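You operate a simulated robot arm through the tools that you are given. There is no shell and no other tool. Be economical: measure what you need, move in short steps, check, and stop when the job is done.

You run a simulated robot arm. Do the job below in one go: nothing can be reset, and whatever is moved stays where it is left.

Task
Finish the filter run and take the purple handle disc out.
Fine: pump the press cup dry before you open it; disc on the bench edge by the press, cup shut again.
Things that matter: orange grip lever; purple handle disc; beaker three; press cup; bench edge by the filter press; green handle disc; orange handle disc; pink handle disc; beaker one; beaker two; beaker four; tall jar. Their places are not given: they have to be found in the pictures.

Only the result counts: the job must be done as asked and must still hold three seconds after the hand-in. Knocking over, shifting, dropping, spilling or breaking anything else fails it.

Robot
A 6-joint arm with a two-finger parallel gripper, fixed in place. Base frame: the origin is at the foot of the arm, x ahead of it, y to its left, z up. Readings come in mm, degrees, newtons and seconds.
Its first joint turns from -66.0 to 66.0 degrees. Payload 2.7 kg.
Tool frame: the origin (TCP) lies between the finger pads and is the grasp point; the fingertips stand 23 mm ahead of it; z points along the fingers, y is the line along which they close. The gripper opens to 94 mm. The fingers are 38 mm wide and 10 mm thick; the gripper's body (54 by 96 mm) begins 39 mm behind the TCP.
Orientation is that of the tool frame in the base frame, as [roll, pitch, yaw] about the fixed x, y, z axes, in that order (R = Rz(yaw) Ry(pitch) Rx(roll)). With the fingers straight down and closing along the base's y, the tool's x points along the base's -x, its y along +y and its z along -z.

Tools
- The arm moves only by the tool move_arm. Its arguments are lists of equal length, an entry for each row: "xyz": the shift along the tool's x, y, z in units of 250 mm (1.0 is 250 mm), a list of three; "angular": the turn, a rotation vector about the tool's x, y, z in units of 180 degrees (1.0 is 180 degrees), a list of three. In form: {"xyz": [[x, y, z], ...], "angular": [[wx, wy, wz], ...]}. A call has 1 to 20 rows; each row is the pose to reach, as a shift and turn from the pose commanded when the call began, along the tool's axes at that moment. "grip" is the gripper command, from -1 (fully open) to 1 (shut), values between in proportion, set as the call begins (left out, the last holds). A call with a number of a shift or a turn outside -1 to 1 is refused whole. Each row takes 0.2 s and may step no farther than 50 mm and 8.6 degrees from the row before; otherwise, or with a gripper value out of range, the whole call is refused. A pose out of reach is approached as far as the arm can. The call stops where the force on the tool passes 60 N (or 10 N more than at its start, if that is more) or the arm is blocked; 0.2 s more then pass. Each finger travels about 45 mm/s and halts on what it meets, pressing with about 36 N; the grip force reading is that of the motor and also rises with nothing between the fingers. The clock runs only during rows and for 0.2 s after the last one: add rows that repeat a pose to give the fingers time. The reply holds the time, the measured pose of the TCP, the force on the tool along the base axes, the opening and the grip force, in the units named above and with some noise.
- Cameras (640 x 400 px; columns grow to the right, rows downward): "scene" is fixed at [80.4, -429.9, 1418.7]; the picture's right is [0.77, -0.64, 0.00], its down [-0.28, -0.34, -0.90] and it looks along [0.57, 0.69, -0.44] (base axes); focal length 309 px, centre (320, 200). "wrist" rides on the gripper at [-39, 0, -44] in the tool frame; the picture's right is [0.00, -1.00, 0.00], its down [0.97, 0.00, -0.24] and it looks along [0.24, 0.00, 0.97] (tool axes); focal length 218 px, centre (320, 200).
- snapshot(camera): a new picture of that camera. The clock stands still meanwhile.
- probe_pixels(camera, pixels): for up to 12 pixels [column, row] of the newest picture of that camera ("zoom" is the newest enlarged one), the place [x, y, z] in the base frame of the surface seen there, good to about 2 mm. The clock stands still meanwhile.
- zoom(camera, box): a new picture of the part [left, top, right, bottom] of that camera's present view, enlarged. The clock stands still meanwhile.
- finish_job(): hands the job in; it is judged then, once.

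Keep the steps short. Do not move on a guess: measure, check each grasp and each placing, and mend mistakes. In all there are 80 turns and 34 pictures (those below and enlarged ones count). Leave the gripper open and the arm clear of the work at the hand-in unless told otherwise, and finish with a single line.

The tools are called after "Request:" as a command line: name --argument value ..., lists and objects as JSON in quotes. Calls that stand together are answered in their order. move_arm: Moves the arm, as the interface text tells. Its arguments: {"type":"object","properties":{"xyz":{"type":"array"},"angular":{"type":"array"},"grip":{"type":"number"}},"required":["xyz","angular"]} The other tools are called the same way: snapshot (camera) takes a picture; probe_pixels (camera, pixels) gives the place of the surface under pixels of a picture; zoom (camera, box) takes an enlarged picture of a part of a camera's view; finish_job () hands the job in.

At the start:

```text
t: 0.0
eef_pos: [340.9, -55.4, 1244.6]
tcp_rot: [180.0, 0.0, -180.0]
wrist_force: [0.5, -0.2, 0.4]
width: 94.1
grip_force: 0.0
```

scene: 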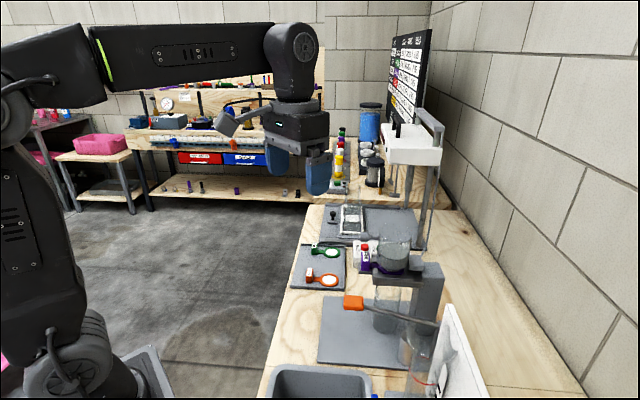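
wrist: 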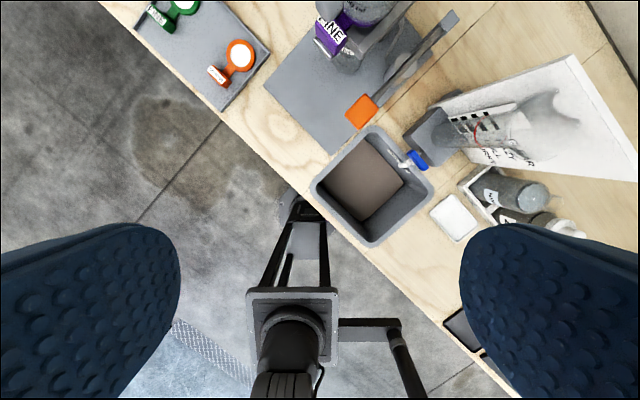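

I see the press with an orange lever near (353,302) in the scene view. I'll enlarge it to learn how it works.

Request:
zoom --camera "scene" --box '[280, 220, 480, 400]'

Request:
zoom --camera "wrist" --box '[240, 0, 480, 150]'

Request:
zoom --camera "scene" --box '[380, 20, 440, 140]'

```text
2.22 times, centred on (380, 310) of scene
```

zoom: 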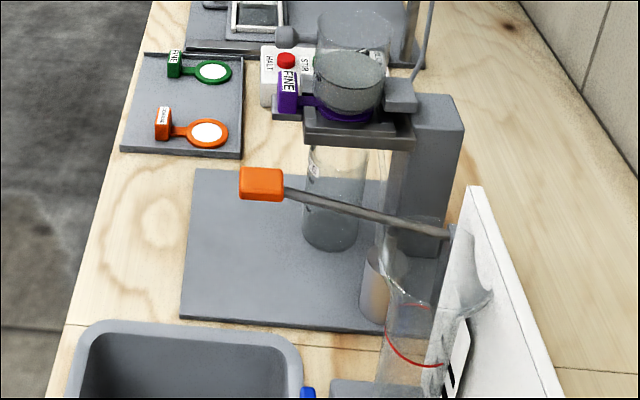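

```text
2.67 times, centred on (360, 75) of wrist
```

zoom: 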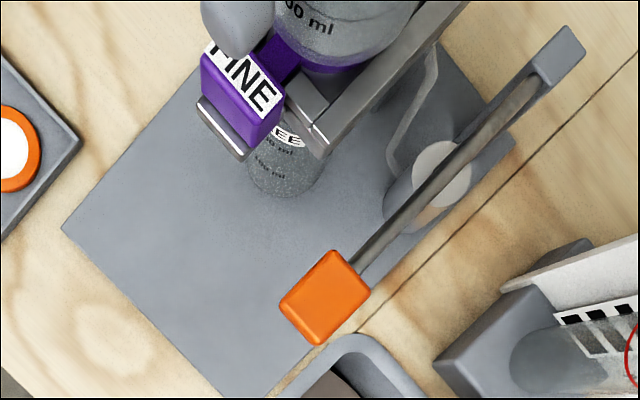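

```text
3.33 times, centred on (410, 80) of scene
```

zoom: 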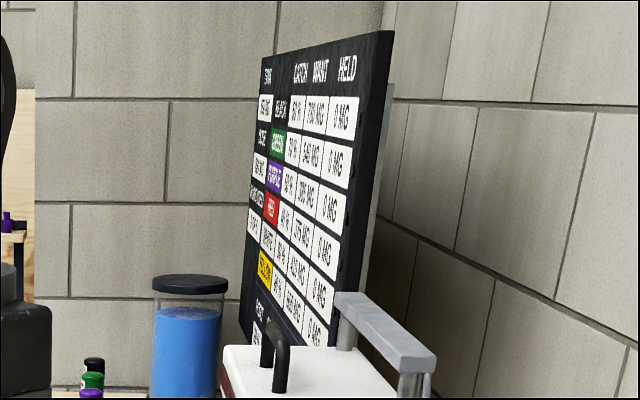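

I need positions of the press parts, so I'll probe the scene picture: lever, disc handle, cup, base corners, tray and bench edge.

Request:
probe_pixels --camera "scene" --pixels '[[353, 301], [375, 309], [415, 319], [365, 262], [366, 236], [390, 262], [409, 262], [425, 270], [375, 275], [322, 355], [340, 300], [385, 325]]'

Request:
probe_pixels --camera "wrist" --pixels '[[265, 83], [333, 153], [205, 95], [270, 50], [327, 40], [328, 10], [360, 112], [400, 65], [448, 20], [358, 40], [300, 110], [315, 180]]'

```text
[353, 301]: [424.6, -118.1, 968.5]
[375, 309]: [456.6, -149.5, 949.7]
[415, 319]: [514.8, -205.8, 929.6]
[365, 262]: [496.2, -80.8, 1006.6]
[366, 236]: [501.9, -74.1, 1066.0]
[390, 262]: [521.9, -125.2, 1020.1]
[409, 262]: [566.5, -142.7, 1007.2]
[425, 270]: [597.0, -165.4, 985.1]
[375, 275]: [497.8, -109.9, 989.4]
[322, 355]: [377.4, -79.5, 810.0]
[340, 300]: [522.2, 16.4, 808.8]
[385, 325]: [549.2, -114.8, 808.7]
```

```text
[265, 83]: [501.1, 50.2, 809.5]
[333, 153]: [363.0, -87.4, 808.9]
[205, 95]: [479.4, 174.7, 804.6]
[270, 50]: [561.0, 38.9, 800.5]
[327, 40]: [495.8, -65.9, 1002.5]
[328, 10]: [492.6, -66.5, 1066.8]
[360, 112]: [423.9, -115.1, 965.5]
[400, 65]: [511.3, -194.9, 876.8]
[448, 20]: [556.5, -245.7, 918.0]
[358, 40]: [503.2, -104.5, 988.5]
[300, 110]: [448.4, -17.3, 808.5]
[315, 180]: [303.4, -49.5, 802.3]
```

The bench is at z≈802, the lever grip at about (424,-117,967), the disc handle at about (497,-75,1005), and there is a grey knob at about (498,-70,1066). I'll take a tighter look at the cup.

Request:
zoom --camera "scene" --box '[340, 220, 450, 290]'

Request:
zoom --camera "wrist" --box '[300, 0, 420, 75]'

```text
5.71 times, centred on (395, 255) of scene
```

zoom: 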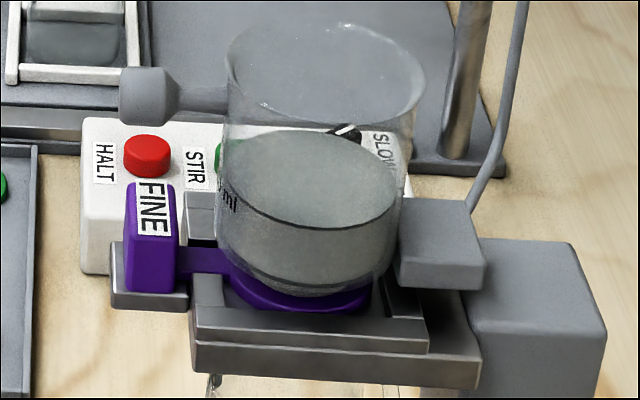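

```text
5.33 times, centred on (360, 38) of wrist
```

zoom: 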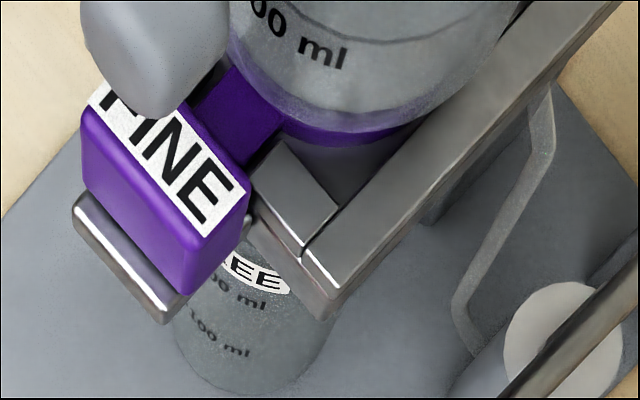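

The cup is hinged at the rear and has a knob on the front, and the disc handle sits under that knob. I'll move above the orange lever grip at safe height, turn the tool 45° to match the press, and look again.

Request:
move_arm --xyz '[[-0.055, -0.042, 0.083], [-0.11, -0.084, 0.166], [-0.165, -0.126, 0.25], [-0.22, -0.168, 0.333], [-0.275, -0.21, 0.416], [-0.332, -0.252, 0.5], [-0.332, -0.252, 0.5]]' --angular '[[0, 0, 0.0417], [0, 0, 0.0833], [0, 0, 0.125], [0, 0, 0.1667], [0, 0, 0.2083], [0, 0, 0.25], [0, 0, 0.25]]'

Request:
snapshot --camera "wrist"

```text
t: 1.6
eef_pos: [424.4, -120.4, 1119.0]
tcp_rot: [179.9, 0.0, 134.9]
wrist_force: [1.0, -0.7, 0.0]
width: 94.2
grip_force: 0.1
```

```text
26 pictures are left
```

wrist: 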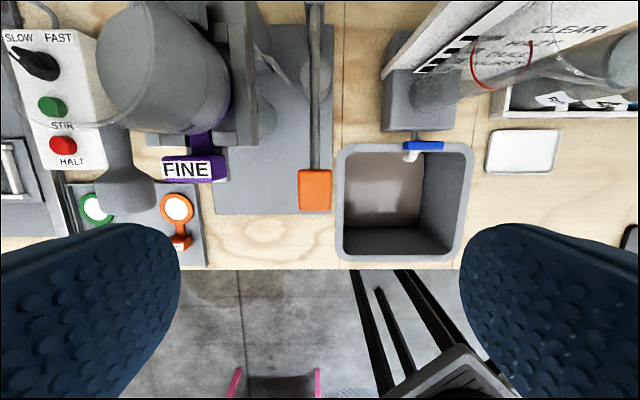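

The tool lines up with the press. I'll probe the orange grip corners, bar, disc handle, knob, bench edge and base corners.

Request:
probe_pixels --camera "wrist" --pixels '[[301, 173], [329, 173], [301, 206], [329, 206], [315, 100], [315, 30], [315, 8], [188, 158], [188, 178], [220, 212], [260, 262], [260, 230]]'

Request:
probe_pixels --camera "wrist" --pixels '[[125, 195], [125, 170], [100, 195], [150, 195], [165, 172], [223, 172], [165, 60], [205, 142], [230, 100], [250, 100], [420, 147], [315, 192]]'

```text
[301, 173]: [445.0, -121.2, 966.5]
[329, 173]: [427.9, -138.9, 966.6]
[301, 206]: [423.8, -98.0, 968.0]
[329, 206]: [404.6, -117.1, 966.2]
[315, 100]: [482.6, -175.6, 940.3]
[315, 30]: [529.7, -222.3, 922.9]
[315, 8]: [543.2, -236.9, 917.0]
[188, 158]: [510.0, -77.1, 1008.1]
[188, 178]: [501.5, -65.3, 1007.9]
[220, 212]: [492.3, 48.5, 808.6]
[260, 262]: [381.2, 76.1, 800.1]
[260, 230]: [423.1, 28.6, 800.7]
```

```text
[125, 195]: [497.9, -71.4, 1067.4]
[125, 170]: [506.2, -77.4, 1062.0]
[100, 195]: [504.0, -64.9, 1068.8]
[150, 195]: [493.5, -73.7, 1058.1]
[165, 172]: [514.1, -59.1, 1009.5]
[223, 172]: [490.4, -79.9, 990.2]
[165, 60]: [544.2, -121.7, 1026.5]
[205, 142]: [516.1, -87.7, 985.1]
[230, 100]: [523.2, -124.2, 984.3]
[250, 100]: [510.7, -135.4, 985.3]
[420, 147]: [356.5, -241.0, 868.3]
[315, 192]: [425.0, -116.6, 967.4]
```

The grip centre is at about (425,-118), top z 967, 26 mm wide, and the bar runs down toward a pivot near (568,-250,910). I'll half-close the fingers and lower them around the grip.

Request:
move_arm --xyz '[[0, 0.006, 0.13], [0, 0.006, 0.26], [0, 0.006, 0.39], [0, 0.006, 0.52], [0, 0.006, 0.65], [0, 0.006, 0.65]]' --angular '[[0, 0, 0], [0, 0, 0], [0, 0, 0], [0, 0, 0], [0, 0, 0], [0, 0, 0]]' --grip -0.2

Request:
snapshot --camera "wrist"

```text
t: 3.0
eef_pos: [424.8, -118.0, 957.0]
tcp_rot: [180.0, 0.0, 135.0]
wrist_force: [-0.3, -0.1, -0.4]
width: 56.4
grip_force: 0.1
```

```text
25 pictures are left
```

wrist: 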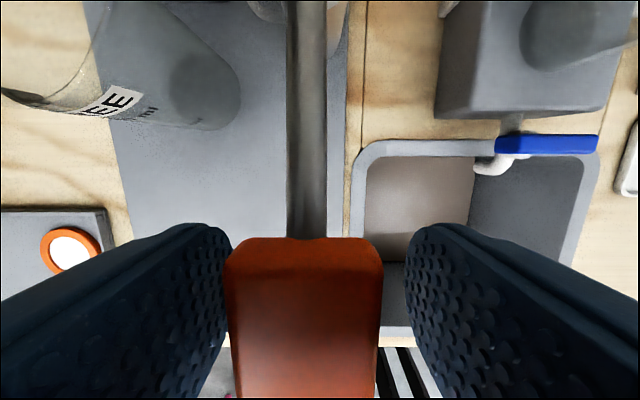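

The grip sits between the fingers, well centred. I'll close on it.

Request:
move_arm --xyz '[[0, 0, 0], [0, 0, 0], [0, 0, 0], [0, 0, 0]]' --angular '[[0, 0, 0], [0, 0, 0], [0, 0, 0], [0, 0, 0]]' --grip 1

```text
t: 4.0
eef_pos: [426.5, -115.5, 957.8]
tcp_rot: [179.8, 0.3, 135.1]
wrist_force: [27.5, 27.2, -7.2]
width: 31.6
grip_force: 45.5
```

It is held (31.6 mm wide), but the fingers push about 38 N sideways, so I'm 3 mm off centre. I'll shift along the closing line and push the lever slightly down along its arc.

Request:
move_arm --xyz '[[0, 0.012, 0], [0, 0.012, 0], [0.006, 0.012, 0.02], [0.012, 0.012, 0.058]]' --angular '[[0, 0, 0], [0, 0, 0], [0, -0.01, 0], [0, -0.025, 0]]'

```text
t: 5.0
eef_pos: [424.2, -114.1, 942.9]
tcp_rot: [-179.8, 4.6, 135.0]
wrist_force: [3.2, 16.9, 6.9]
width: 31.2
grip_force: 45.4
```

The lever follows freely. I'll carry on down the arc another 20°, and the arm will stop if it meets an end stop.

Request:
move_arm --xyz '[[0.0136, 0.004, 0.064], [0.0216, 0.004, 0.129], [0.024, 0.004, 0.195], [0.021, 0.004, 0.26]]' --angular '[[0, -0.0278, 0], [0, -0.0556, 0], [0, -0.0833, 0], [0, -0.1111, 0]]'

Request:
zoom --camera "scene" --box '[280, 200, 480, 380]'

```text
t: 6.0
eef_pos: [426.7, -115.7, 880.4]
tcp_rot: [179.9, 24.6, 134.7]
wrist_force: [6.9, 4.1, 25.7]
width: 31.9
grip_force: 44.5
```

```text
2.22 times, centred on (380, 290) of scene
```

zoom: 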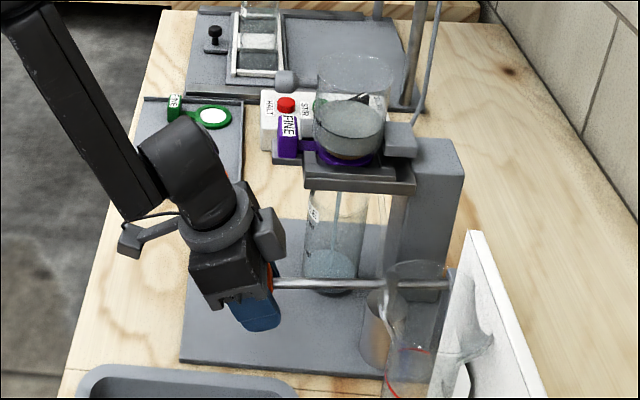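

The stroke works: the cup level fell and a stream runs into beaker three. I'll do one full up-and-down cycle along the same arc.

Request:
move_arm --xyz '[[-0.0192, 0, -0.0628], [-0.0436, 0, -0.1236], [-0.0736, 0, -0.182], [-0.108, 0, -0.2376], [-0.1436, 0, -0.285], [-0.1436, 0, -0.285], [-0.108, 0, -0.2376], [-0.0736, 0, -0.182], [-0.0436, 0, -0.1236], [-0.0192, 0, -0.0628], [0, 0, 0], [0, 0, 0]]' --angular '[[0, 0.0278, 0], [0, 0.0556, 0], [0, 0.0833, 0], [0, 0.1111, 0], [0, 0.1361, 0], [0, 0.1361, 0], [0, 0.1111, 0], [0, 0.0833, 0], [0, 0.0556, 0], [0, 0.0278, 0], [0, 0, 0], [0, 0, 0]]'

Request:
zoom --camera "scene" --box '[340, 210, 450, 310]'

```text
t: 8.6
eef_pos: [426.4, -116.5, 881.1]
tcp_rot: [179.7, 24.9, 134.7]
wrist_force: [2.8, -5.0, 26.2]
width: 32.0
grip_force: 44.7
```

```text
4.00 times, centred on (395, 260) of scene
```

zoom: 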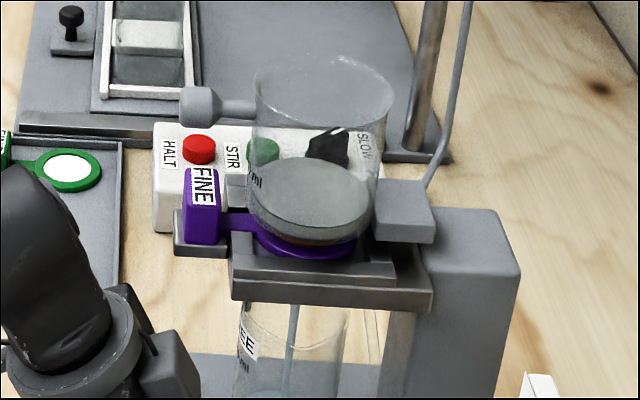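

The level is falling. I'll run two more cycles and then hold briefly.

Request:
move_arm --xyz '[[-0.034, 0, -0.1016], [-0.0824, 0, -0.1972], [-0.1436, 0, -0.285], [-0.1436, 0, -0.285], [-0.0824, 0, -0.1972], [-0.034, 0, -0.1016], [0, 0, 0], [0, 0, 0], [-0.034, 0, -0.1016], [-0.0824, 0, -0.1972], [-0.1436, 0, -0.285], [-0.1436, 0, -0.285], [-0.0824, 0, -0.1972], [-0.034, 0, -0.1016], [0, 0, 0], [0, 0, 0], [0, 0, 0], [0, 0, 0]]' --angular '[[0, 0.0454, 0], [0, 0.0907, 0], [0, 0.1361, 0], [0, 0.1361, 0], [0, 0.0907, 0], [0, 0.0454, 0], [0, 0, 0], [0, 0, 0], [0, 0.0454, 0], [0, 0.0907, 0], [0, 0.1361, 0], [0, 0.1361, 0], [0, 0.0907, 0], [0, 0.0454, 0], [0, 0, 0], [0, 0, 0], [0, 0, 0], [0, 0, 0]]'

Request:
zoom --camera "scene" --box '[340, 210, 450, 310]'

```text
t: 10.2
eef_pos: [424.0, -111.5, 886.4]
tcp_rot: [177.2, 20.9, 130.3]
wrist_force: [-11.8, 9.2, 20.6]
width: 34.0
grip_force: 45.6
out of reach, approached as far as the arm can: row 1, 7
stopped in row 8: the force on the tool passed its limit (the readings are from after the stop); the commanded pose is now the measured one
```

```text
4.00 times, centred on (395, 260) of scene
```

zoom: 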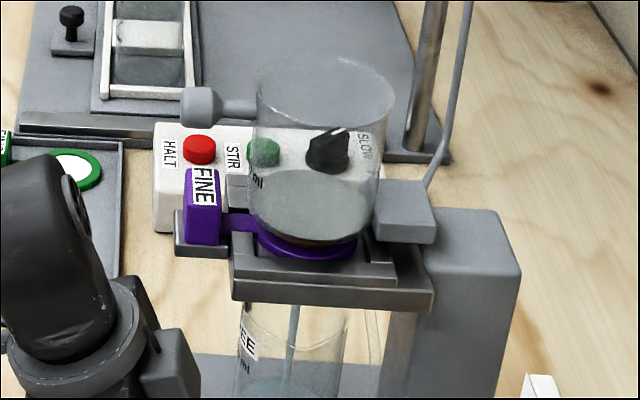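

The tilted low pose is at the arm's reach limit and the wrist twisted a few degrees. The cup is nearly dry. I'll release the lever, back off along the tool, and see where the lever rests.

Request:
move_arm --xyz '[[0, 0, 0], [0, 0, 0], [0, 0, 0], [0, 0, -0.1], [0, 0, -0.2], [0, 0, -0.3]]' --angular '[[0, 0, 0], [0, 0, 0], [0, 0, 0], [0, 0, 0], [0, 0, 0], [0, 0, 0]]' --grip -0.4

Request:
snapshot --camera "wrist"

```text
t: 11.7
eef_pos: [402.3, -93.6, 955.0]
tcp_rot: [177.0, 20.7, 129.6]
wrist_force: [0.1, -0.3, -0.3]
width: 65.7
grip_force: 0.2
```

```text
21 pictures are left
```

wrist: 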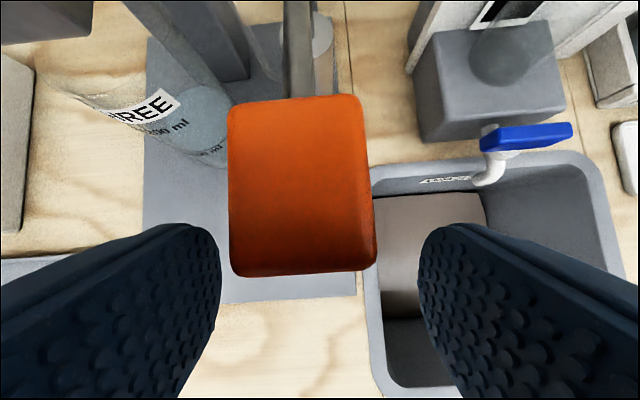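

Request:
probe_pixels --camera "wrist" --pixels '[[300, 130], [300, 185], [300, 250], [240, 185], [360, 185], [300, 60]]'

```text
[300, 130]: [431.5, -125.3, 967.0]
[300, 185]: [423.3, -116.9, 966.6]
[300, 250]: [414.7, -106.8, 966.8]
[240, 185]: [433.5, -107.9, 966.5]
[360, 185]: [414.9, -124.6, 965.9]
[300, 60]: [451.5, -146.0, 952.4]
```

The lever springs back up by itself (top z 967), so I can pump by pushing down with closed fingers and no tilt. I'll rise, straighten the tool, and close the fingers above the grip.

Request:
move_arm --xyz '[[-0.0425, 0, -0.112], [-0.085, 0.002, -0.14], [-0.13, 0.005, -0.155], [-0.181, 0.008, -0.167], [-0.181, 0.008, -0.167]]' --angular '[[0.0028, 0.029, -0.007], [0.0056, 0.058, -0.0135], [0.0084, 0.087, -0.02], [0.0112, 0.1157, -0.027], [0.0112, 0.1157, -0.027]]' --grip 1

```text
t: 12.8
eef_pos: [420.5, -115.1, 1010.6]
tcp_rot: [-180.0, 0.0, 135.2]
wrist_force: [0.0, -0.1, -1.1]
width: 0.0
grip_force: 36.2
```

The tool is straight again and closed above the grip. I'll push the lever down about 75 mm, let it rise, and repeat once.

Request:
move_arm --xyz '[[0, 0, 0.08], [0, 0, 0.16], [0, 0, 0.24], [0, 0, 0.31], [0, 0, 0.37], [0, 0, 0.37], [0, 0, 0.31], [0, 0, 0.24], [0, 0, 0.16], [0, 0, 0.06], [0, 0, 0.06], [0, 0, 0.16], [0, 0, 0.24], [0, 0, 0.31], [0, 0, 0.37], [0, 0, 0.37], [0, 0, 0.24], [0, 0, 0.12], [0, 0, 0], [0, 0, 0]]' --angular '[[0, 0, 0], [0, 0, 0], [0, 0, 0], [0, 0, 0], [0, 0, 0], [0, 0, 0], [0, 0, 0], [0, 0, 0], [0, 0, 0], [0, 0, 0], [0, 0, 0], [0, 0, 0], [0, 0, 0], [0, 0, 0], [0, 0, 0], [0, 0, 0], [0, 0, 0], [0, 0, 0], [0, 0, 0], [0, 0, 0]]'

Request:
zoom --camera "scene" --box '[340, 210, 450, 310]'

```text
t: 14.1
eef_pos: [422.1, -116.6, 928.5]
tcp_rot: [179.8, 0.5, 135.1]
wrist_force: [-9.8, 3.3, 22.9]
width: 0.0
grip_force: 36.2
stopped in row 6: the force on the tool passed its limit (the readings are from after the stop); the commanded pose is now the measured one
```

```text
4.00 times, centred on (395, 260) of scene
```

zoom: 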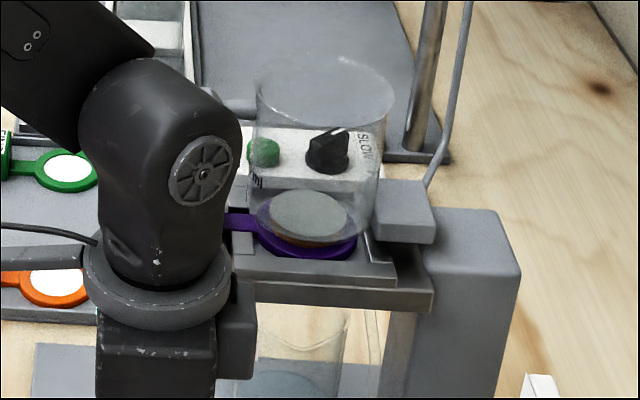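

The lever hit its bottom stop at about TCP z 928, and the cup looks almost empty. I'll do two more strokes, stopping just above the stop.

Request:
move_arm --xyz '[[0, 0, -0.1], [0, 0, -0.2], [0, 0, -0.28], [0, 0, -0.28], [0, 0, -0.2], [0, 0, -0.12], [0, 0, -0.06], [0, 0, -0.01], [0, 0, -0.01], [0, 0, -0.1], [0, 0, -0.2], [0, 0, -0.28], [0, 0, -0.28], [0, 0, -0.2], [0, 0, -0.12], [0, 0, -0.06], [0, 0, -0.01], [0, 0, -0.01], [0, 0, -0.15], [0, 0, -0.33]]' --angular '[[0, 0, 0], [0, 0, 0], [0, 0, 0], [0, 0, 0], [0, 0, 0], [0, 0, 0], [0, 0, 0], [0, 0, 0], [0, 0, 0], [0, 0, 0], [0, 0, 0], [0, 0, 0], [0, 0, 0], [0, 0, 0], [0, 0, 0], [0, 0, 0], [0, 0, 0], [0, 0, 0], [0, 0, 0], [0, 0, 0]]'

Request:
zoom --camera "scene" --box '[360, 230, 430, 310]'

```text
t: 18.3
eef_pos: [420.8, -116.7, 1007.3]
tcp_rot: [180.0, 0.1, 135.1]
wrist_force: [0.5, 0.3, 0.1]
width: 0.0
grip_force: 35.9
```

```text
5.00 times, centred on (395, 270) of scene
```

zoom: 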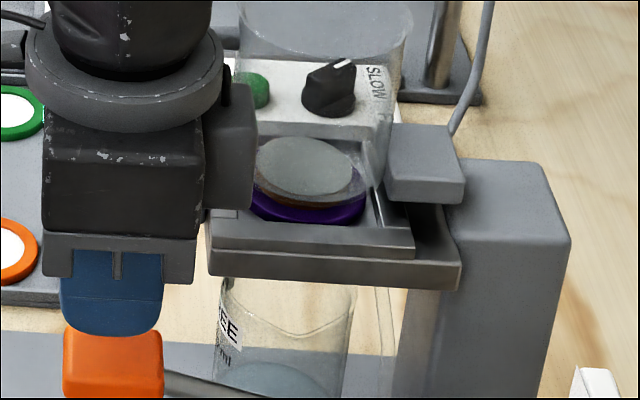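

A grey disc still shows at the cup bottom. I'll measure whether it is liquid or cake.

Request:
probe_pixels --camera "zoom" --pixels '[[300, 160], [310, 180], [290, 150], [310, 203], [340, 205], [270, 195]]'

Request:
move_arm --xyz '[[0, 0, 0.08], [0, 0, 0.16], [0, 0, 0.24], [0, 0, 0.3], [0, 0, 0.3], [0, 0, 0.2], [0, 0, 0.1], [0, 0, 0.04], [0, 0, 0.04], [0, 0, 0.1], [0, 0, 0.16], [0, 0, 0.24], [0, 0, 0.3], [0, 0, 0.3], [0, 0, 0.2], [0, 0, 0.1], [0, 0, 0], [0, 0, -0.1]]' --angular '[[0, 0, 0], [0, 0, 0], [0, 0, 0], [0, 0, 0], [0, 0, 0], [0, 0, 0], [0, 0, 0], [0, 0, 0], [0, 0, 0], [0, 0, 0], [0, 0, 0], [0, 0, 0], [0, 0, 0], [0, 0, 0], [0, 0, 0], [0, 0, 0], [0, 0, 0], [0, 0, 0]]'

Request:
zoom --camera "scene" --box '[360, 230, 430, 310]'

```text
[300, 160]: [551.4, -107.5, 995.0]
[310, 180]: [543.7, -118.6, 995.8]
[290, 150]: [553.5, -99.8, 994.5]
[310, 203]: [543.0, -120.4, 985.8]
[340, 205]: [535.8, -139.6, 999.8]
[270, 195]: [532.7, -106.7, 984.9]
```

```text
t: 22.1
eef_pos: [420.9, -116.3, 1033.4]
tcp_rot: [179.9, 0.4, 135.1]
wrist_force: [0.3, 1.0, -0.1]
width: 0.0
grip_force: 36.5
```

```text
5.00 times, centred on (395, 270) of scene
```

zoom: 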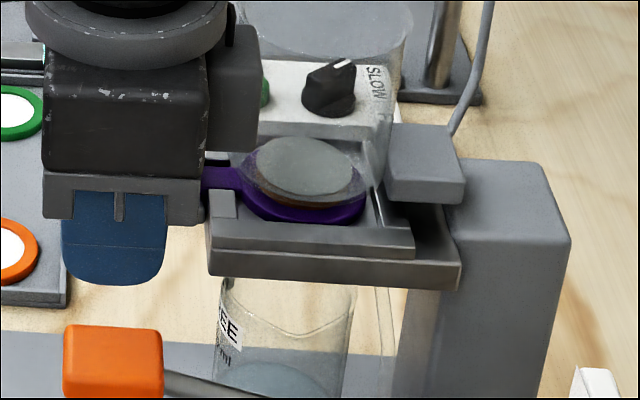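

The cup floor hasn't changed over the last strokes and the stream has stopped, so what remains is the cake at z≈995. Next I'll rise, turn the tool half round so the camera is on the edge side facing the cup, and move in front of the knob.

Request:
move_arm --xyz '[[0, 0, -0.18], [0, 0, -0.36], [0, 0, -0.54], [0, 0.02, -0.56], [0, 0.04, -0.56], [0, 0.06, -0.56], [0, 0.08, -0.56], [0, 0.1, -0.56], [0, 0.12, -0.56], [0, 0.14, -0.56], [0, 0.16, -0.56], [0, 0.18, -0.56], [0, 0.2, -0.56], [0, 0.22, -0.56], [0, 0.24, -0.56], [0, 0.26, -0.56], [0, 0.28, -0.56], [0, 0.3, -0.56], [0, 0.32, -0.56], [0, 0.34, -0.56]]' --angular '[[0, 0, 0], [0, 0, 0], [0, 0, 0], [0, 0, -0.047], [0, 0, -0.094], [0, 0, -0.141], [0, 0, -0.188], [0, 0, -0.235], [0, 0, -0.282], [0, 0, -0.329], [0, 0, -0.376], [0, 0, -0.423], [0, 0, -0.47], [0, 0, -0.517], [0, 0, -0.564], [0, 0, -0.611], [0, 0, -0.658], [0, 0, -0.705], [0, 0, -0.752], [0, 0, -0.799]]' --grip -0.1

Request:
move_arm --xyz '[[0, 0, 0], [0, 0, 0], [0, 0, 0], [0, 0, 0], [0, 0, 0], [0, 0, 0]]' --angular '[[0, 0, -0.04], [0, 0, -0.08], [0, 0, -0.12], [0, 0, -0.16], [0, 0, -0.201], [0, 0, -0.201]]'

Request:
snapshot --camera "wrist"

```text
t: 26.3
eef_pos: [480.5, -56.8, 1174.9]
tcp_rot: [-179.7, -0.1, -80.9]
wrist_force: [-0.5, 0.2, 0.2]
width: 51.6
grip_force: 0.1
```

```text
t: 27.7
eef_pos: [480.7, -55.2, 1173.0]
tcp_rot: [-179.8, -0.4, -44.7]
wrist_force: [0.0, -0.2, -1.2]
width: 51.9
grip_force: 0.0
```

```text
17 pictures are left
```

wrist: 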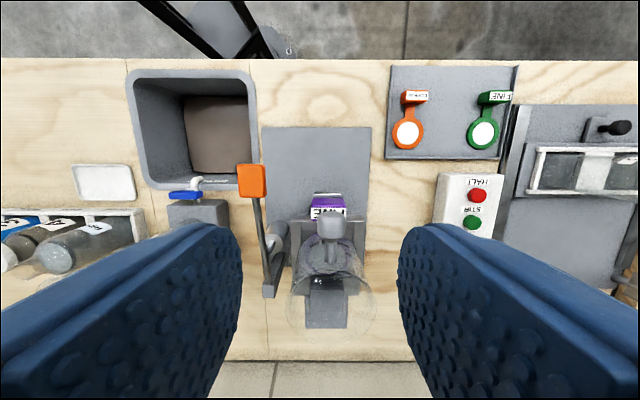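

The tool turned fine. The knob is at about (332,225) and the cup circle is around (330,300). I'll probe them along with the edge strip.

Request:
probe_pixels --camera "wrist" --pixels '[[332, 225], [320, 225], [344, 225], [332, 218], [332, 238], [330, 246], [328, 201], [312, 203], [345, 203], [331, 212], [330, 255], [330, 342]]'

Request:
probe_pixels --camera "wrist" --pixels '[[325, 58], [325, 75], [325, 100], [325, 123], [262, 130], [371, 128], [387, 110], [325, 194], [288, 300], [376, 300], [330, 285], [330, 310]]'

Request:
zoom --camera "wrist" --box '[270, 170, 390, 350]'

```text
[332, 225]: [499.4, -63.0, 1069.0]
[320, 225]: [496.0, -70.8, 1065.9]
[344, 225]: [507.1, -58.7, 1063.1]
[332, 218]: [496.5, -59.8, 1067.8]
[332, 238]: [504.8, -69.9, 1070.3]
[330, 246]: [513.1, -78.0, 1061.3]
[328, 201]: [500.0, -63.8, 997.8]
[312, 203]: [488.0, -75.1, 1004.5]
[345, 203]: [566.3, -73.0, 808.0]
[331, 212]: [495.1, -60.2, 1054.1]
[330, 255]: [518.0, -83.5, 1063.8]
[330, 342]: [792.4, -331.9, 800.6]
```

```text
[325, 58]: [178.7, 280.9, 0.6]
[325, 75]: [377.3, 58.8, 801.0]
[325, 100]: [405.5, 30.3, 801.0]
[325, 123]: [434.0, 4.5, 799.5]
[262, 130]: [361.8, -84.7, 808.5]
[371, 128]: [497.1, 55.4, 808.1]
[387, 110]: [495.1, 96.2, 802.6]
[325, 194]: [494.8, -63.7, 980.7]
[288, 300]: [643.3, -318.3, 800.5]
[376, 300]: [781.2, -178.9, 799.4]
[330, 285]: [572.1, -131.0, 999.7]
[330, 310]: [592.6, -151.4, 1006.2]
```

```text
2.22 times, centred on (330, 260) of wrist
```

zoom: 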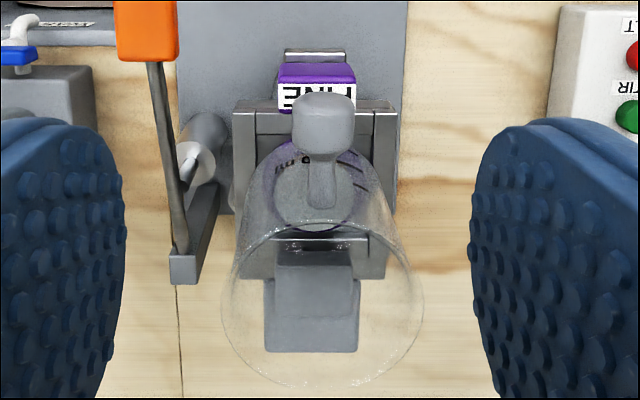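

The knob is about 20 mm wide, centred near u=400, v=308 (x≈500, y≈-65), z≈1060, and the cup rim is at about z 1062. I'll lower the fingers over the knob.

Request:
move_arm --xyz '[[0.084, -0.028, 0.08], [0.084, -0.028, 0.18], [0.084, -0.028, 0.28], [0.084, -0.028, 0.36], [0.084, -0.028, 0.444], [0.084, -0.028, 0.444]]' --angular '[[0, 0, 0], [0, 0, 0], [0, 0, 0], [0, 0, 0], [0, 0, 0], [0, 0, 0]]'

Request:
snapshot --camera "wrist"

```text
t: 29.1
eef_pos: [501.4, -66.3, 1064.1]
tcp_rot: [-179.9, -0.4, -44.9]
wrist_force: [0.6, 0.2, 0.7]
width: 51.6
grip_force: 0.1
```

```text
15 pictures are left
```

wrist: 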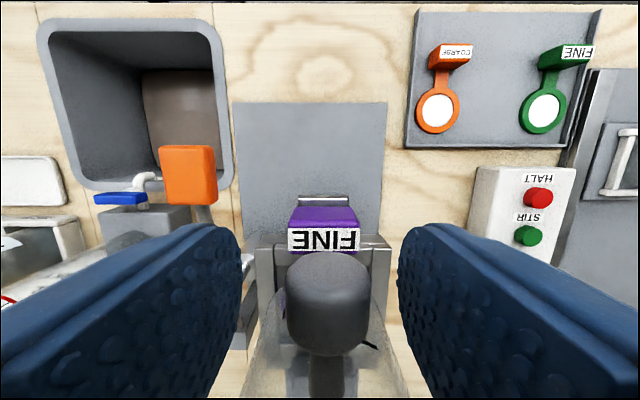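

The knob is between the fingers, about 1.5 mm off. I'll correct that and close.

Request:
move_arm --xyz '[[0, -0.006, 0.006], [0, -0.006, 0.006], [0, -0.006, 0.006], [0, -0.006, 0.006]]' --angular '[[0, 0, 0], [0, 0, 0], [0, 0, 0], [0, 0, 0]]' --grip 1

```text
t: 30.1
eef_pos: [503.6, -65.3, 1061.8]
tcp_rot: [-180.0, -0.4, -44.8]
wrist_force: [1.9, 1.7, 0.1]
width: 21.5
grip_force: 45.6
```

The knob is gripped (21.5 mm). I'll lift it slowly on an arc about the rear hinge and check the forces.

Request:
move_arm --xyz '[[0.018, 0, -0.03], [0.0416, 0, -0.0576], [0.066, 0, -0.083], [0.0908, 0, -0.1088], [0.0908, 0, -0.1088]]' --angular '[[0, 0, 0], [0, 0, 0], [0, 0, 0], [0, 0, 0], [0, 0, 0]]'

Request:
zoom --camera "scene" --box '[340, 200, 450, 290]'

```text
t: 31.3
eef_pos: [517.2, -80.4, 1090.2]
tcp_rot: [-179.9, -0.4, -44.8]
wrist_force: [-15.2, 14.4, 7.3]
width: 21.9
grip_force: 45.6
```

```text
4.44 times, centred on (395, 245) of scene
```

zoom: 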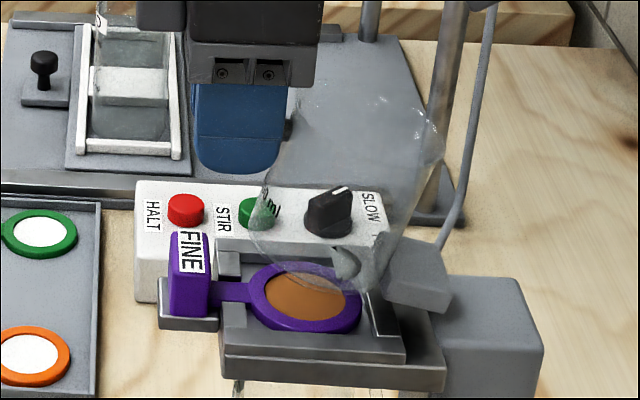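

The cup is opening and is dry, with only brown cake left on the disc. There's a slight inward push of about 21 N, so I'll adjust the arc and continue by roughly 32°.

Request:
move_arm --xyz '[[0.014, 0, -0.03], [0.043, 0, -0.056], [0.072, 0, -0.079], [0.104, 0, -0.099], [0.136, 0, -0.117], [0.17, 0, -0.133], [0.205, 0, -0.146], [0.24, 0, -0.158], [0.24, 0, -0.158]]' --angular '[[0, 0, 0], [0, 0, 0], [0, 0, 0], [0, 0, 0], [0, 0, 0], [0, 0, 0], [0, 0, 0], [0, 0, 0], [0, 0, 0]]'

```text
t: 33.3
eef_pos: [559.8, -122.0, 1132.1]
tcp_rot: [-179.8, -0.5, -44.7]
wrist_force: [-8.4, 16.3, 21.2]
width: 21.8
grip_force: 44.9
```

The readings fit a hinge farther back (u≈540, z≈986), with the cup open about 40°. I'll continue to about 65–70° along the corrected arc.

Request:
move_arm --xyz '[[0.01, 0, -0.02], [0.04, 0, -0.032], [0.093, 0, -0.046], [0.147, 0, -0.054], [0.202, 0, -0.058], [0.202, 0, -0.058]]' --angular '[[0, 0, 0], [0, 0, 0], [0, 0, 0], [0, 0, 0], [0, 0, 0], [0, 0, 0]]'

Request:
zoom --camera "scene" --box '[340, 160, 480, 290]'

```text
t: 34.9
eef_pos: [577.0, -138.0, 1137.3]
tcp_rot: [-179.0, -0.6, -44.0]
wrist_force: [9.1, 6.8, 0.5]
width: 21.9
grip_force: 45.1
out of reach, approached as far as the arm can: row 3, 4, 5, 6
stopped in row 6: the force on the tool passed its limit (the readings are from after the stop); the commanded pose is now the measured one
```

```text
3.08 times, centred on (410, 225) of scene
```

zoom: 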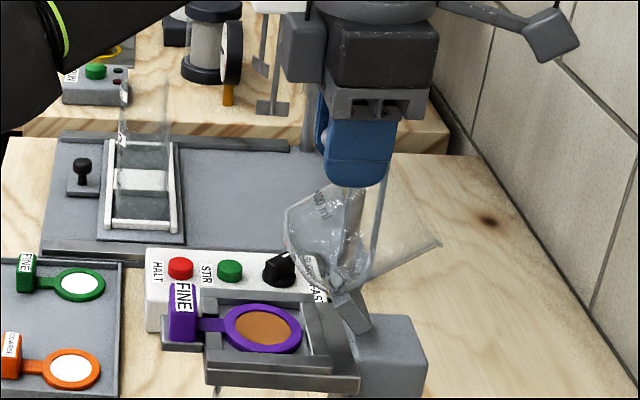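

The cup is open about 55°, but the arm is at its straight-down reach limit. Tilting the tool so the fingers point inward brings the wrist back, so I'll tilt in place by 30° while holding the knob.

Request:
move_arm --xyz '[[0, 0, 0], [0, 0, 0], [0, 0, 0], [0, 0, 0], [0, 0, 0]]' --angular '[[0, 0.042, 0], [0, 0.084, 0], [0, 0.125, 0], [0, 0.167, 0], [0, 0.167, 0]]'

```text
t: 36.1
eef_pos: [576.8, -138.4, 1138.2]
tcp_rot: [-178.8, -30.9, -44.4]
wrist_force: [4.3, 21.6, 12.1]
width: 22.0
grip_force: 44.4
```

The tilt held fine. I'll continue the arc inward another 20°.

Request:
move_arm --xyz '[[0.025, -0.004, 0.01], [0.05, -0.004, 0.019], [0.1, -0.004, 0.042], [0.147, -0.004, 0.07], [0.191, -0.004, 0.102], [0.191, -0.004, 0.102]]' --angular '[[0, 0, 0], [0, 0, 0], [0, 0, 0], [0, 0, 0], [0, 0, 0], [0, 0, 0]]'

```text
t: 37.5
eef_pos: [616.1, -177.1, 1139.4]
tcp_rot: [-179.0, -30.7, -44.5]
wrist_force: [-2.9, 7.5, 11.2]
width: 22.3
grip_force: 45.0
```

The cup is about 69° open and forces are low. I'll go about 12° more so gravity holds it back.

Request:
move_arm --xyz '[[0.024, 0, 0.02], [0.048, 0, 0.043], [0.07, 0, 0.067], [0.092, 0, 0.091], [0.092, 0, 0.091]]' --angular '[[0, 0, 0], [0, 0, 0], [0, 0, 0], [0, 0, 0], [0, 0, 0]]'

Request:
zoom --camera "scene" --box '[340, 160, 480, 290]'

```text
t: 38.7
eef_pos: [636.6, -199.5, 1129.4]
tcp_rot: [-179.1, -30.4, -44.5]
wrist_force: [-11.3, 1.4, -1.1]
width: 22.1
grip_force: 45.0
```

```text
3.08 times, centred on (410, 225) of scene
```

zoom: 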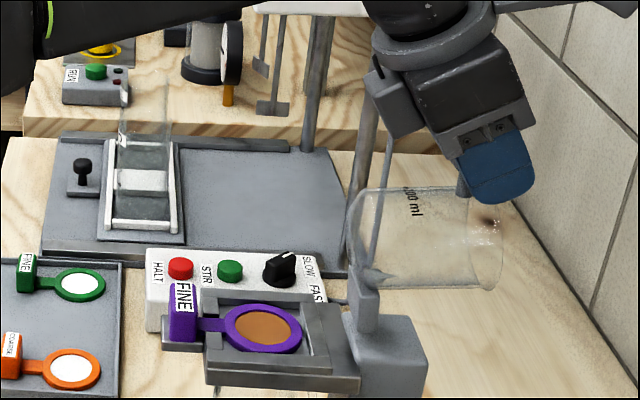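

The cup is now swung back well past vertical. I'll open the fingers and check it stays.

Request:
move_arm --xyz '[[0, 0, 0], [0, 0, 0], [0, 0, 0], [0, 0, 0], [0, 0, -0.1], [0, 0, -0.2], [0, 0, -0.3], [0, 0, -0.3]]' --angular '[[0, 0, 0], [0, 0, 0], [0, 0, 0], [0, 0, 0], [0, 0, 0], [0, 0, 0], [0, 0, 0], [0, 0, 0]]' --grip -0.1

Request:
snapshot --camera "scene"

```text
t: 40.5
eef_pos: [609.7, -172.3, 1195.5]
tcp_rot: [-179.0, -30.6, -44.5]
wrist_force: [-0.6, -0.6, -0.3]
width: 51.7
grip_force: 0.1
```

```text
11 pictures are left
```

scene: 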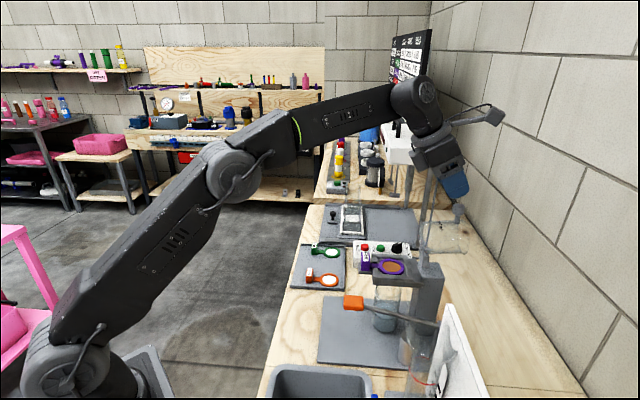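

The cup stays open on its own. I'll back out, straighten the tool, and look down on the purple disc handle.

Request:
move_arm --xyz '[[-0.144, 0.001, -0.086], [-0.288, 0.002, -0.172], [-0.432, 0.004, -0.258], [-0.576, 0.005, -0.344], [-0.642, 0.005, -0.235], [-0.707, 0.005, -0.127], [-0.772, 0.005, -0.019], [-0.772, 0.005, -0.019]]' --angular '[[0, -0.042, 0], [0, -0.085, 0], [0, -0.127, 0], [0, -0.17, 0], [0, -0.17, 0], [0, -0.17, 0], [0, -0.17, 0], [0, -0.17, 0]]'

Request:
snapshot --camera "wrist"

```text
t: 42.3
eef_pos: [489.5, -55.3, 1103.2]
tcp_rot: [-179.1, 0.1, -43.8]
wrist_force: [-0.2, 1.1, 0.3]
width: 51.6
grip_force: 0.0
```

```text
10 pictures are left
```

wrist: 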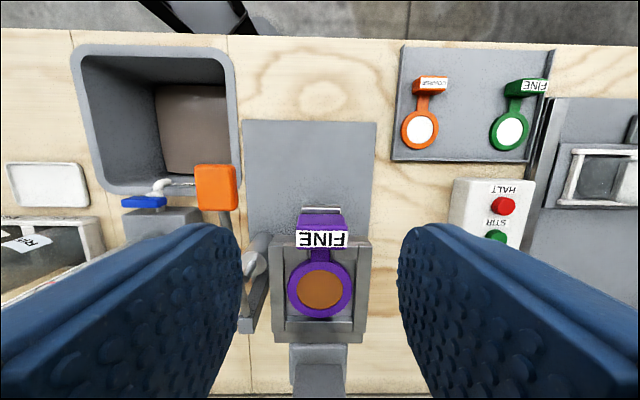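

Request:
probe_pixels --camera "wrist" --pixels '[[301, 240], [341, 240], [321, 233], [321, 245], [321, 225], [321, 217], [319, 260], [290, 290], [350, 290], [320, 290], [320, 315], [320, 209]]'

Request:
probe_pixels --camera "wrist" --pixels '[[310, 110], [310, 60], [310, 80], [310, 45], [250, 80], [375, 80], [402, 80], [310, 125], [428, 82], [427, 92], [424, 105], [419, 130]]'

Request:
zoom --camera "wrist" --box '[240, 180, 400, 340]'

```text
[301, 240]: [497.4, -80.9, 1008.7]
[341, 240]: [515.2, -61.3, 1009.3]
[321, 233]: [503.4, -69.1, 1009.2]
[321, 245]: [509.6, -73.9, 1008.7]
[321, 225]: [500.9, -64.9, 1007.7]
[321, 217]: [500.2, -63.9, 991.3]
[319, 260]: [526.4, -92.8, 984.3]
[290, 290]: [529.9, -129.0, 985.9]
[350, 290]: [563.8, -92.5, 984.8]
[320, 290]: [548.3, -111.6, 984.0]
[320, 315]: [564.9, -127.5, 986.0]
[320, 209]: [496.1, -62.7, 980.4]
```

```text
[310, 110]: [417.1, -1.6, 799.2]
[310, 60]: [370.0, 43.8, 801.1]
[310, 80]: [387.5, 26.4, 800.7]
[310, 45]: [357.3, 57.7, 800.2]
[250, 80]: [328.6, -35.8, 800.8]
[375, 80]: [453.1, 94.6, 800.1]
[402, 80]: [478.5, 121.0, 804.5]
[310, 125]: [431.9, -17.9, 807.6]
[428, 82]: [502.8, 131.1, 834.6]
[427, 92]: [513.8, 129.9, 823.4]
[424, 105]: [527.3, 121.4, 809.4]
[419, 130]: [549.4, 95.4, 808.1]
```

```text
2.50 times, centred on (320, 260) of wrist
```

zoom: 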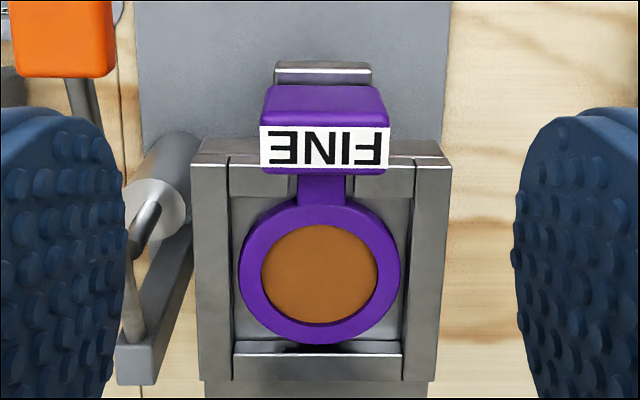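

The handle block is centred at u≈406, v≈308, top z 1009, about 30 mm wide. The seat frame top is z 985, so I'll stop with tips at 990. The bare strip in front of the press runs from u≈205 (edge) to 316 (base plate). I'll lower onto the handle and close.

Request:
move_arm --xyz '[[0.04, -0.001, 0.08], [0.075, -0.003, 0.16], [0.075, -0.003, 0.26], [0.075, -0.003, 0.357], [0.075, -0.003, 0.357]]' --angular '[[-0.0025, 0, 0.003], [-0.005, 0, 0.0067], [-0.005, 0, 0.0067], [-0.005, 0, 0.0067], [-0.005, 0, 0.0067]]'

Request:
move_arm --xyz '[[0, 0, 0], [0, 0, 0], [0, 0, 0], [0, 0, 0]]' --angular '[[0, 0, 0], [0, 0, 0], [0, 0, 0], [0, 0, 0]]' --grip 1

```text
t: 43.5
eef_pos: [507.1, -67.5, 1019.8]
tcp_rot: [-179.5, -1.0, -45.3]
wrist_force: [-10.1, -1.8, 38.9]
width: 51.8
grip_force: 0.1
```

```text
t: 44.5
eef_pos: [506.3, -69.2, 1019.6]
tcp_rot: [-179.6, -0.7, -45.1]
wrist_force: [-6.9, -4.2, 38.7]
width: 34.5
grip_force: 36.2
```

The fingertips rest on the frame posts (39 N), but the handle is gripped at 34.5 mm with about 12 mm of overlap. I'll lift gently straight up and check that the disc comes along.

Request:
move_arm --xyz '[[0, 0, -0.02], [0, 0, -0.05], [0, 0, -0.1], [0, 0, -0.16], [0, 0, -0.24], [0, 0, -0.34], [0, 0, -0.34]]' --angular '[[0, 0, 0], [0, 0, 0], [0, 0, 0], [0, 0, 0], [0, 0, 0], [0, 0, 0], [0, 0, 0]]'

Request:
snapshot --camera "wrist"

```text
t: 46.1
eef_pos: [504.3, -67.6, 1098.2]
tcp_rot: [180.0, 0.0, -45.1]
wrist_force: [0.5, 0.3, 0.3]
width: 0.1
grip_force: 36.2
```

```text
8 pictures are left
```

wrist: 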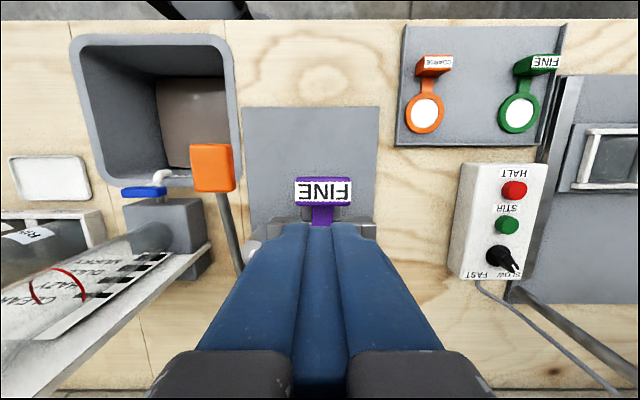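

The grip slipped off, so overlap was too small. The handle still sits in place at (322,190). I'll measure the posts flanking it to find a deeper grip.

Request:
probe_pixels --camera "wrist" --pixels '[[290, 224], [362, 224], [282, 232], [362, 230], [300, 190], [345, 190], [322, 180], [322, 198], [322, 176], [322, 214], [296, 222], [350, 222]]'

Request:
zoom --camera "wrist" --box '[260, 160, 390, 250]'

```text
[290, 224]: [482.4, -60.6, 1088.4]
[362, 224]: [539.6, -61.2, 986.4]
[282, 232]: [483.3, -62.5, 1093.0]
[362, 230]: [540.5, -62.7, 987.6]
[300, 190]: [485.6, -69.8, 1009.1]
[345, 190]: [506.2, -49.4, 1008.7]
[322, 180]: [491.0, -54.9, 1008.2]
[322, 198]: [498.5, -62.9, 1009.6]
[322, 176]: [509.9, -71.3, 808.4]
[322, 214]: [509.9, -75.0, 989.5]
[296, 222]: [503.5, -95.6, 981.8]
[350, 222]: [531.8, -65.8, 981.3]
```

```text
4.44 times, centred on (325, 205) of wrist
```

zoom: 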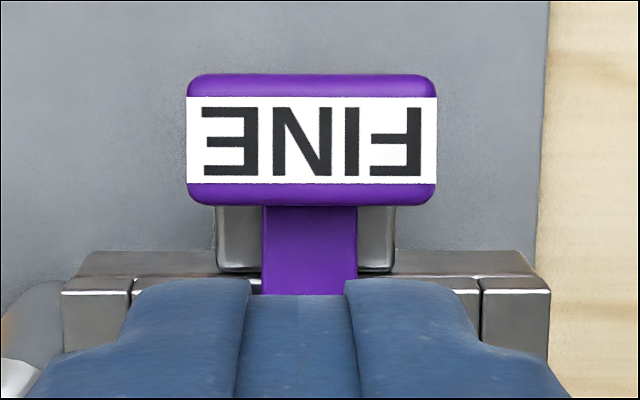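

The squeeze slid the disc about 14 mm outward. It still lies level, with its handle at u≈392, v≈308, now clear of the frame (which starts at u≈423), so a deep grip is possible. I'll open, line up, and go down to TCP z 1002.

Request:
move_arm --xyz '[[-0.03, 0.001, 0], [-0.0535, 0.003, 0], [-0.0535, 0.003, 0.06], [-0.0535, 0.003, 0.14], [-0.0535, 0.003, 0.22], [-0.0535, 0.003, 0.3], [-0.0535, 0.003, 0.35], [-0.0535, 0.003, 0.385], [-0.0535, 0.003, 0.385]]' --angular '[[0, 0, 0], [0, 0, 0], [0, 0, 0], [0, 0, 0], [0, 0, 0], [0, 0, 0], [0, 0, 0], [0, 0, 0], [0, 0, 0]]' --grip -0.28

```text
t: 48.1
eef_pos: [493.7, -57.8, 1001.1]
tcp_rot: [179.9, 0.0, -45.0]
wrist_force: [0.3, -0.3, -0.1]
width: 60.2
grip_force: 0.1
```

No contact this time. I'll close on the handle.

Request:
move_arm --xyz '[[0, 0, 0], [0, 0, 0], [0, 0, 0], [0, 0, 0], [0, 0, 0]]' --angular '[[0, 0, 0], [0, 0, 0], [0, 0, 0], [0, 0, 0], [0, 0, 0]]' --grip 1

```text
t: 49.3
eef_pos: [495.2, -58.2, 1002.0]
tcp_rot: [-180.0, 0.0, -45.2]
wrist_force: [-0.8, 0.3, -0.4]
width: 34.7
grip_force: 36.1
```

Held at 34.7 mm with balanced forces. I'll lift straight up and look.

Request:
move_arm --xyz '[[0, 0, -0.02], [0, 0, -0.05], [0, 0, -0.1], [0, 0, -0.18], [0, 0, -0.28], [0, 0, -0.28]]' --angular '[[0, 0, 0], [0, 0, 0], [0, 0, 0], [0, 0, 0], [0, 0, 0], [0, 0, 0]]'

Request:
zoom --camera "scene" --box '[310, 180, 450, 310]'

```text
t: 50.7
eef_pos: [495.1, -58.6, 1071.7]
tcp_rot: [-180.0, 0.0, -45.1]
wrist_force: [0.3, 0.7, -0.3]
width: 34.9
grip_force: 36.1
```

```text
3.08 times, centred on (380, 245) of scene
```

zoom: 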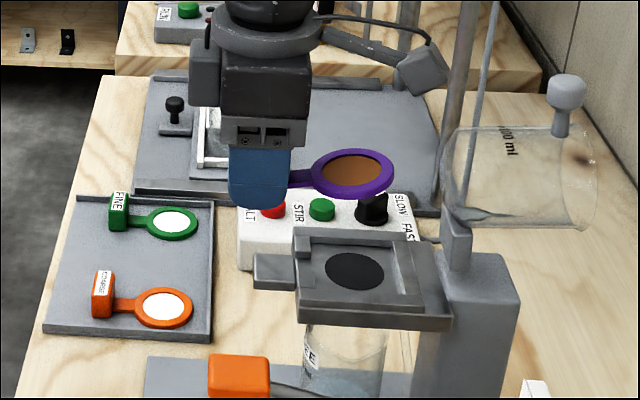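

The disc is held level and the seat is empty. I'll carry it out to the strip at u≈262, turning it 90° so it lies along the edge.

Request:
move_arm --xyz '[[-0.043, -0.007, -0.04], [-0.087, -0.014, -0.06], [-0.13, -0.021, -0.06], [-0.173, -0.028, -0.06], [-0.217, -0.035, -0.06], [-0.26, -0.042, -0.06], [-0.303, -0.049, -0.06], [-0.347, -0.056, -0.06], [-0.39, -0.063, -0.06], [-0.433, -0.07, -0.06], [-0.477, -0.077, -0.06], [-0.52, -0.084, -0.06], [-0.52, -0.084, -0.06]]' --angular '[[0, 0, 0.0417], [0, 0, 0.0833], [0, 0, 0.125], [0, 0, 0.1667], [0, 0, 0.2083], [0, 0, 0.25], [0, 0, 0.2917], [0, 0, 0.3333], [0, 0, 0.375], [0, 0, 0.4167], [0, 0, 0.4583], [0, 0, 0.5], [0, 0, 0.5]]'

Request:
snapshot --camera "wrist"

```text
t: 53.5
eef_pos: [417.3, 48.2, 1086.9]
tcp_rot: [180.0, 0.0, -135.2]
wrist_force: [0.5, 0.3, -0.8]
width: 34.8
grip_force: 35.8
```

```text
5 pictures are left
```

wrist: 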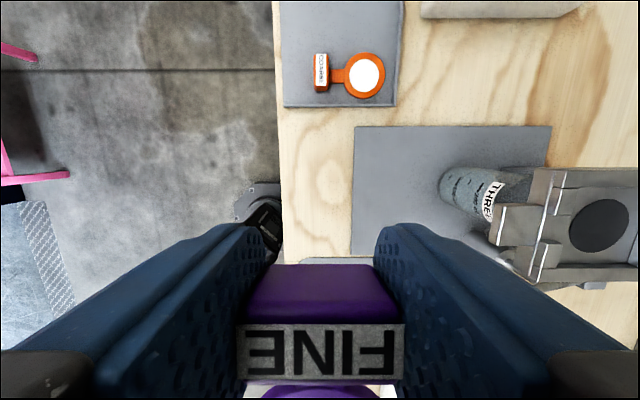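

It's positioned over the strip. I'll check the bench edge and base plate lines before lowering.

Request:
probe_pixels --camera "wrist" --pixels '[[285, 150], [285, 220], [320, 200], [320, 150], [350, 200], [358, 200], [300, 105], [300, 125]]'

```text
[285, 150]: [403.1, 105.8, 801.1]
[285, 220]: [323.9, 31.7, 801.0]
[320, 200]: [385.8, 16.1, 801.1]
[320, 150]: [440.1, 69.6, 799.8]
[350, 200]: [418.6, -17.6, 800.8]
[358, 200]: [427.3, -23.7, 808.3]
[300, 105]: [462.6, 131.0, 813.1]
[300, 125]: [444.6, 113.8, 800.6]
```

The edge is at u≈207 and the plate at u≈312, so u=261 is central. I'll lower most of the way.

Request:
move_arm --xyz '[[0, 0, 0.12], [0, 0, 0.26], [0, 0, 0.4], [0, 0, 0.54], [0, 0, 0.68], [0, 0, 0.8], [0, 0, 0.88], [0, 0, 0.92], [0, 0, 0.92]]' --angular '[[0, 0, 0], [0, 0, 0], [0, 0, 0], [0, 0, 0], [0, 0, 0], [0, 0, 0], [0, 0, 0], [0, 0, 0], [0, 0, 0]]'

Request:
move_arm --xyz '[[0, 0, 0.03], [0, 0, 0.06], [0, 0, 0.08], [0, 0, 0.096], [0, 0, 0.108], [0, 0, 0.108]]' --angular '[[0, 0, 0], [0, 0, 0], [0, 0, 0], [0, 0, 0], [0, 0, 0], [0, 0, 0]]'

```text
t: 55.5
eef_pos: [417.1, 49.3, 855.7]
tcp_rot: [-179.9, 0.2, -135.1]
wrist_force: [0.1, 0.1, -0.8]
width: 34.7
grip_force: 36.0
```

```text
t: 56.9
eef_pos: [417.0, 48.9, 829.6]
tcp_rot: [180.0, 0.0, -135.0]
wrist_force: [0.6, -0.4, 0.2]
width: 35.2
grip_force: 36.2
```

No contact yet at 829.6. I'll go down in 1 mm steps.

Request:
move_arm --xyz '[[0, 0, 0.004], [0, 0, 0.008], [0, 0, 0.012], [0, 0, 0.016], [0, 0, 0.018], [0, 0, 0.018]]' --angular '[[0, 0, 0], [0, 0, 0], [0, 0, 0], [0, 0, 0], [0, 0, 0], [0, 0, 0]]'

```text
t: 58.3
eef_pos: [418.2, 49.3, 825.3]
tcp_rot: [180.0, 0.0, -135.0]
wrist_force: [0.3, -0.6, 0.3]
width: 34.8
grip_force: 36.0
```

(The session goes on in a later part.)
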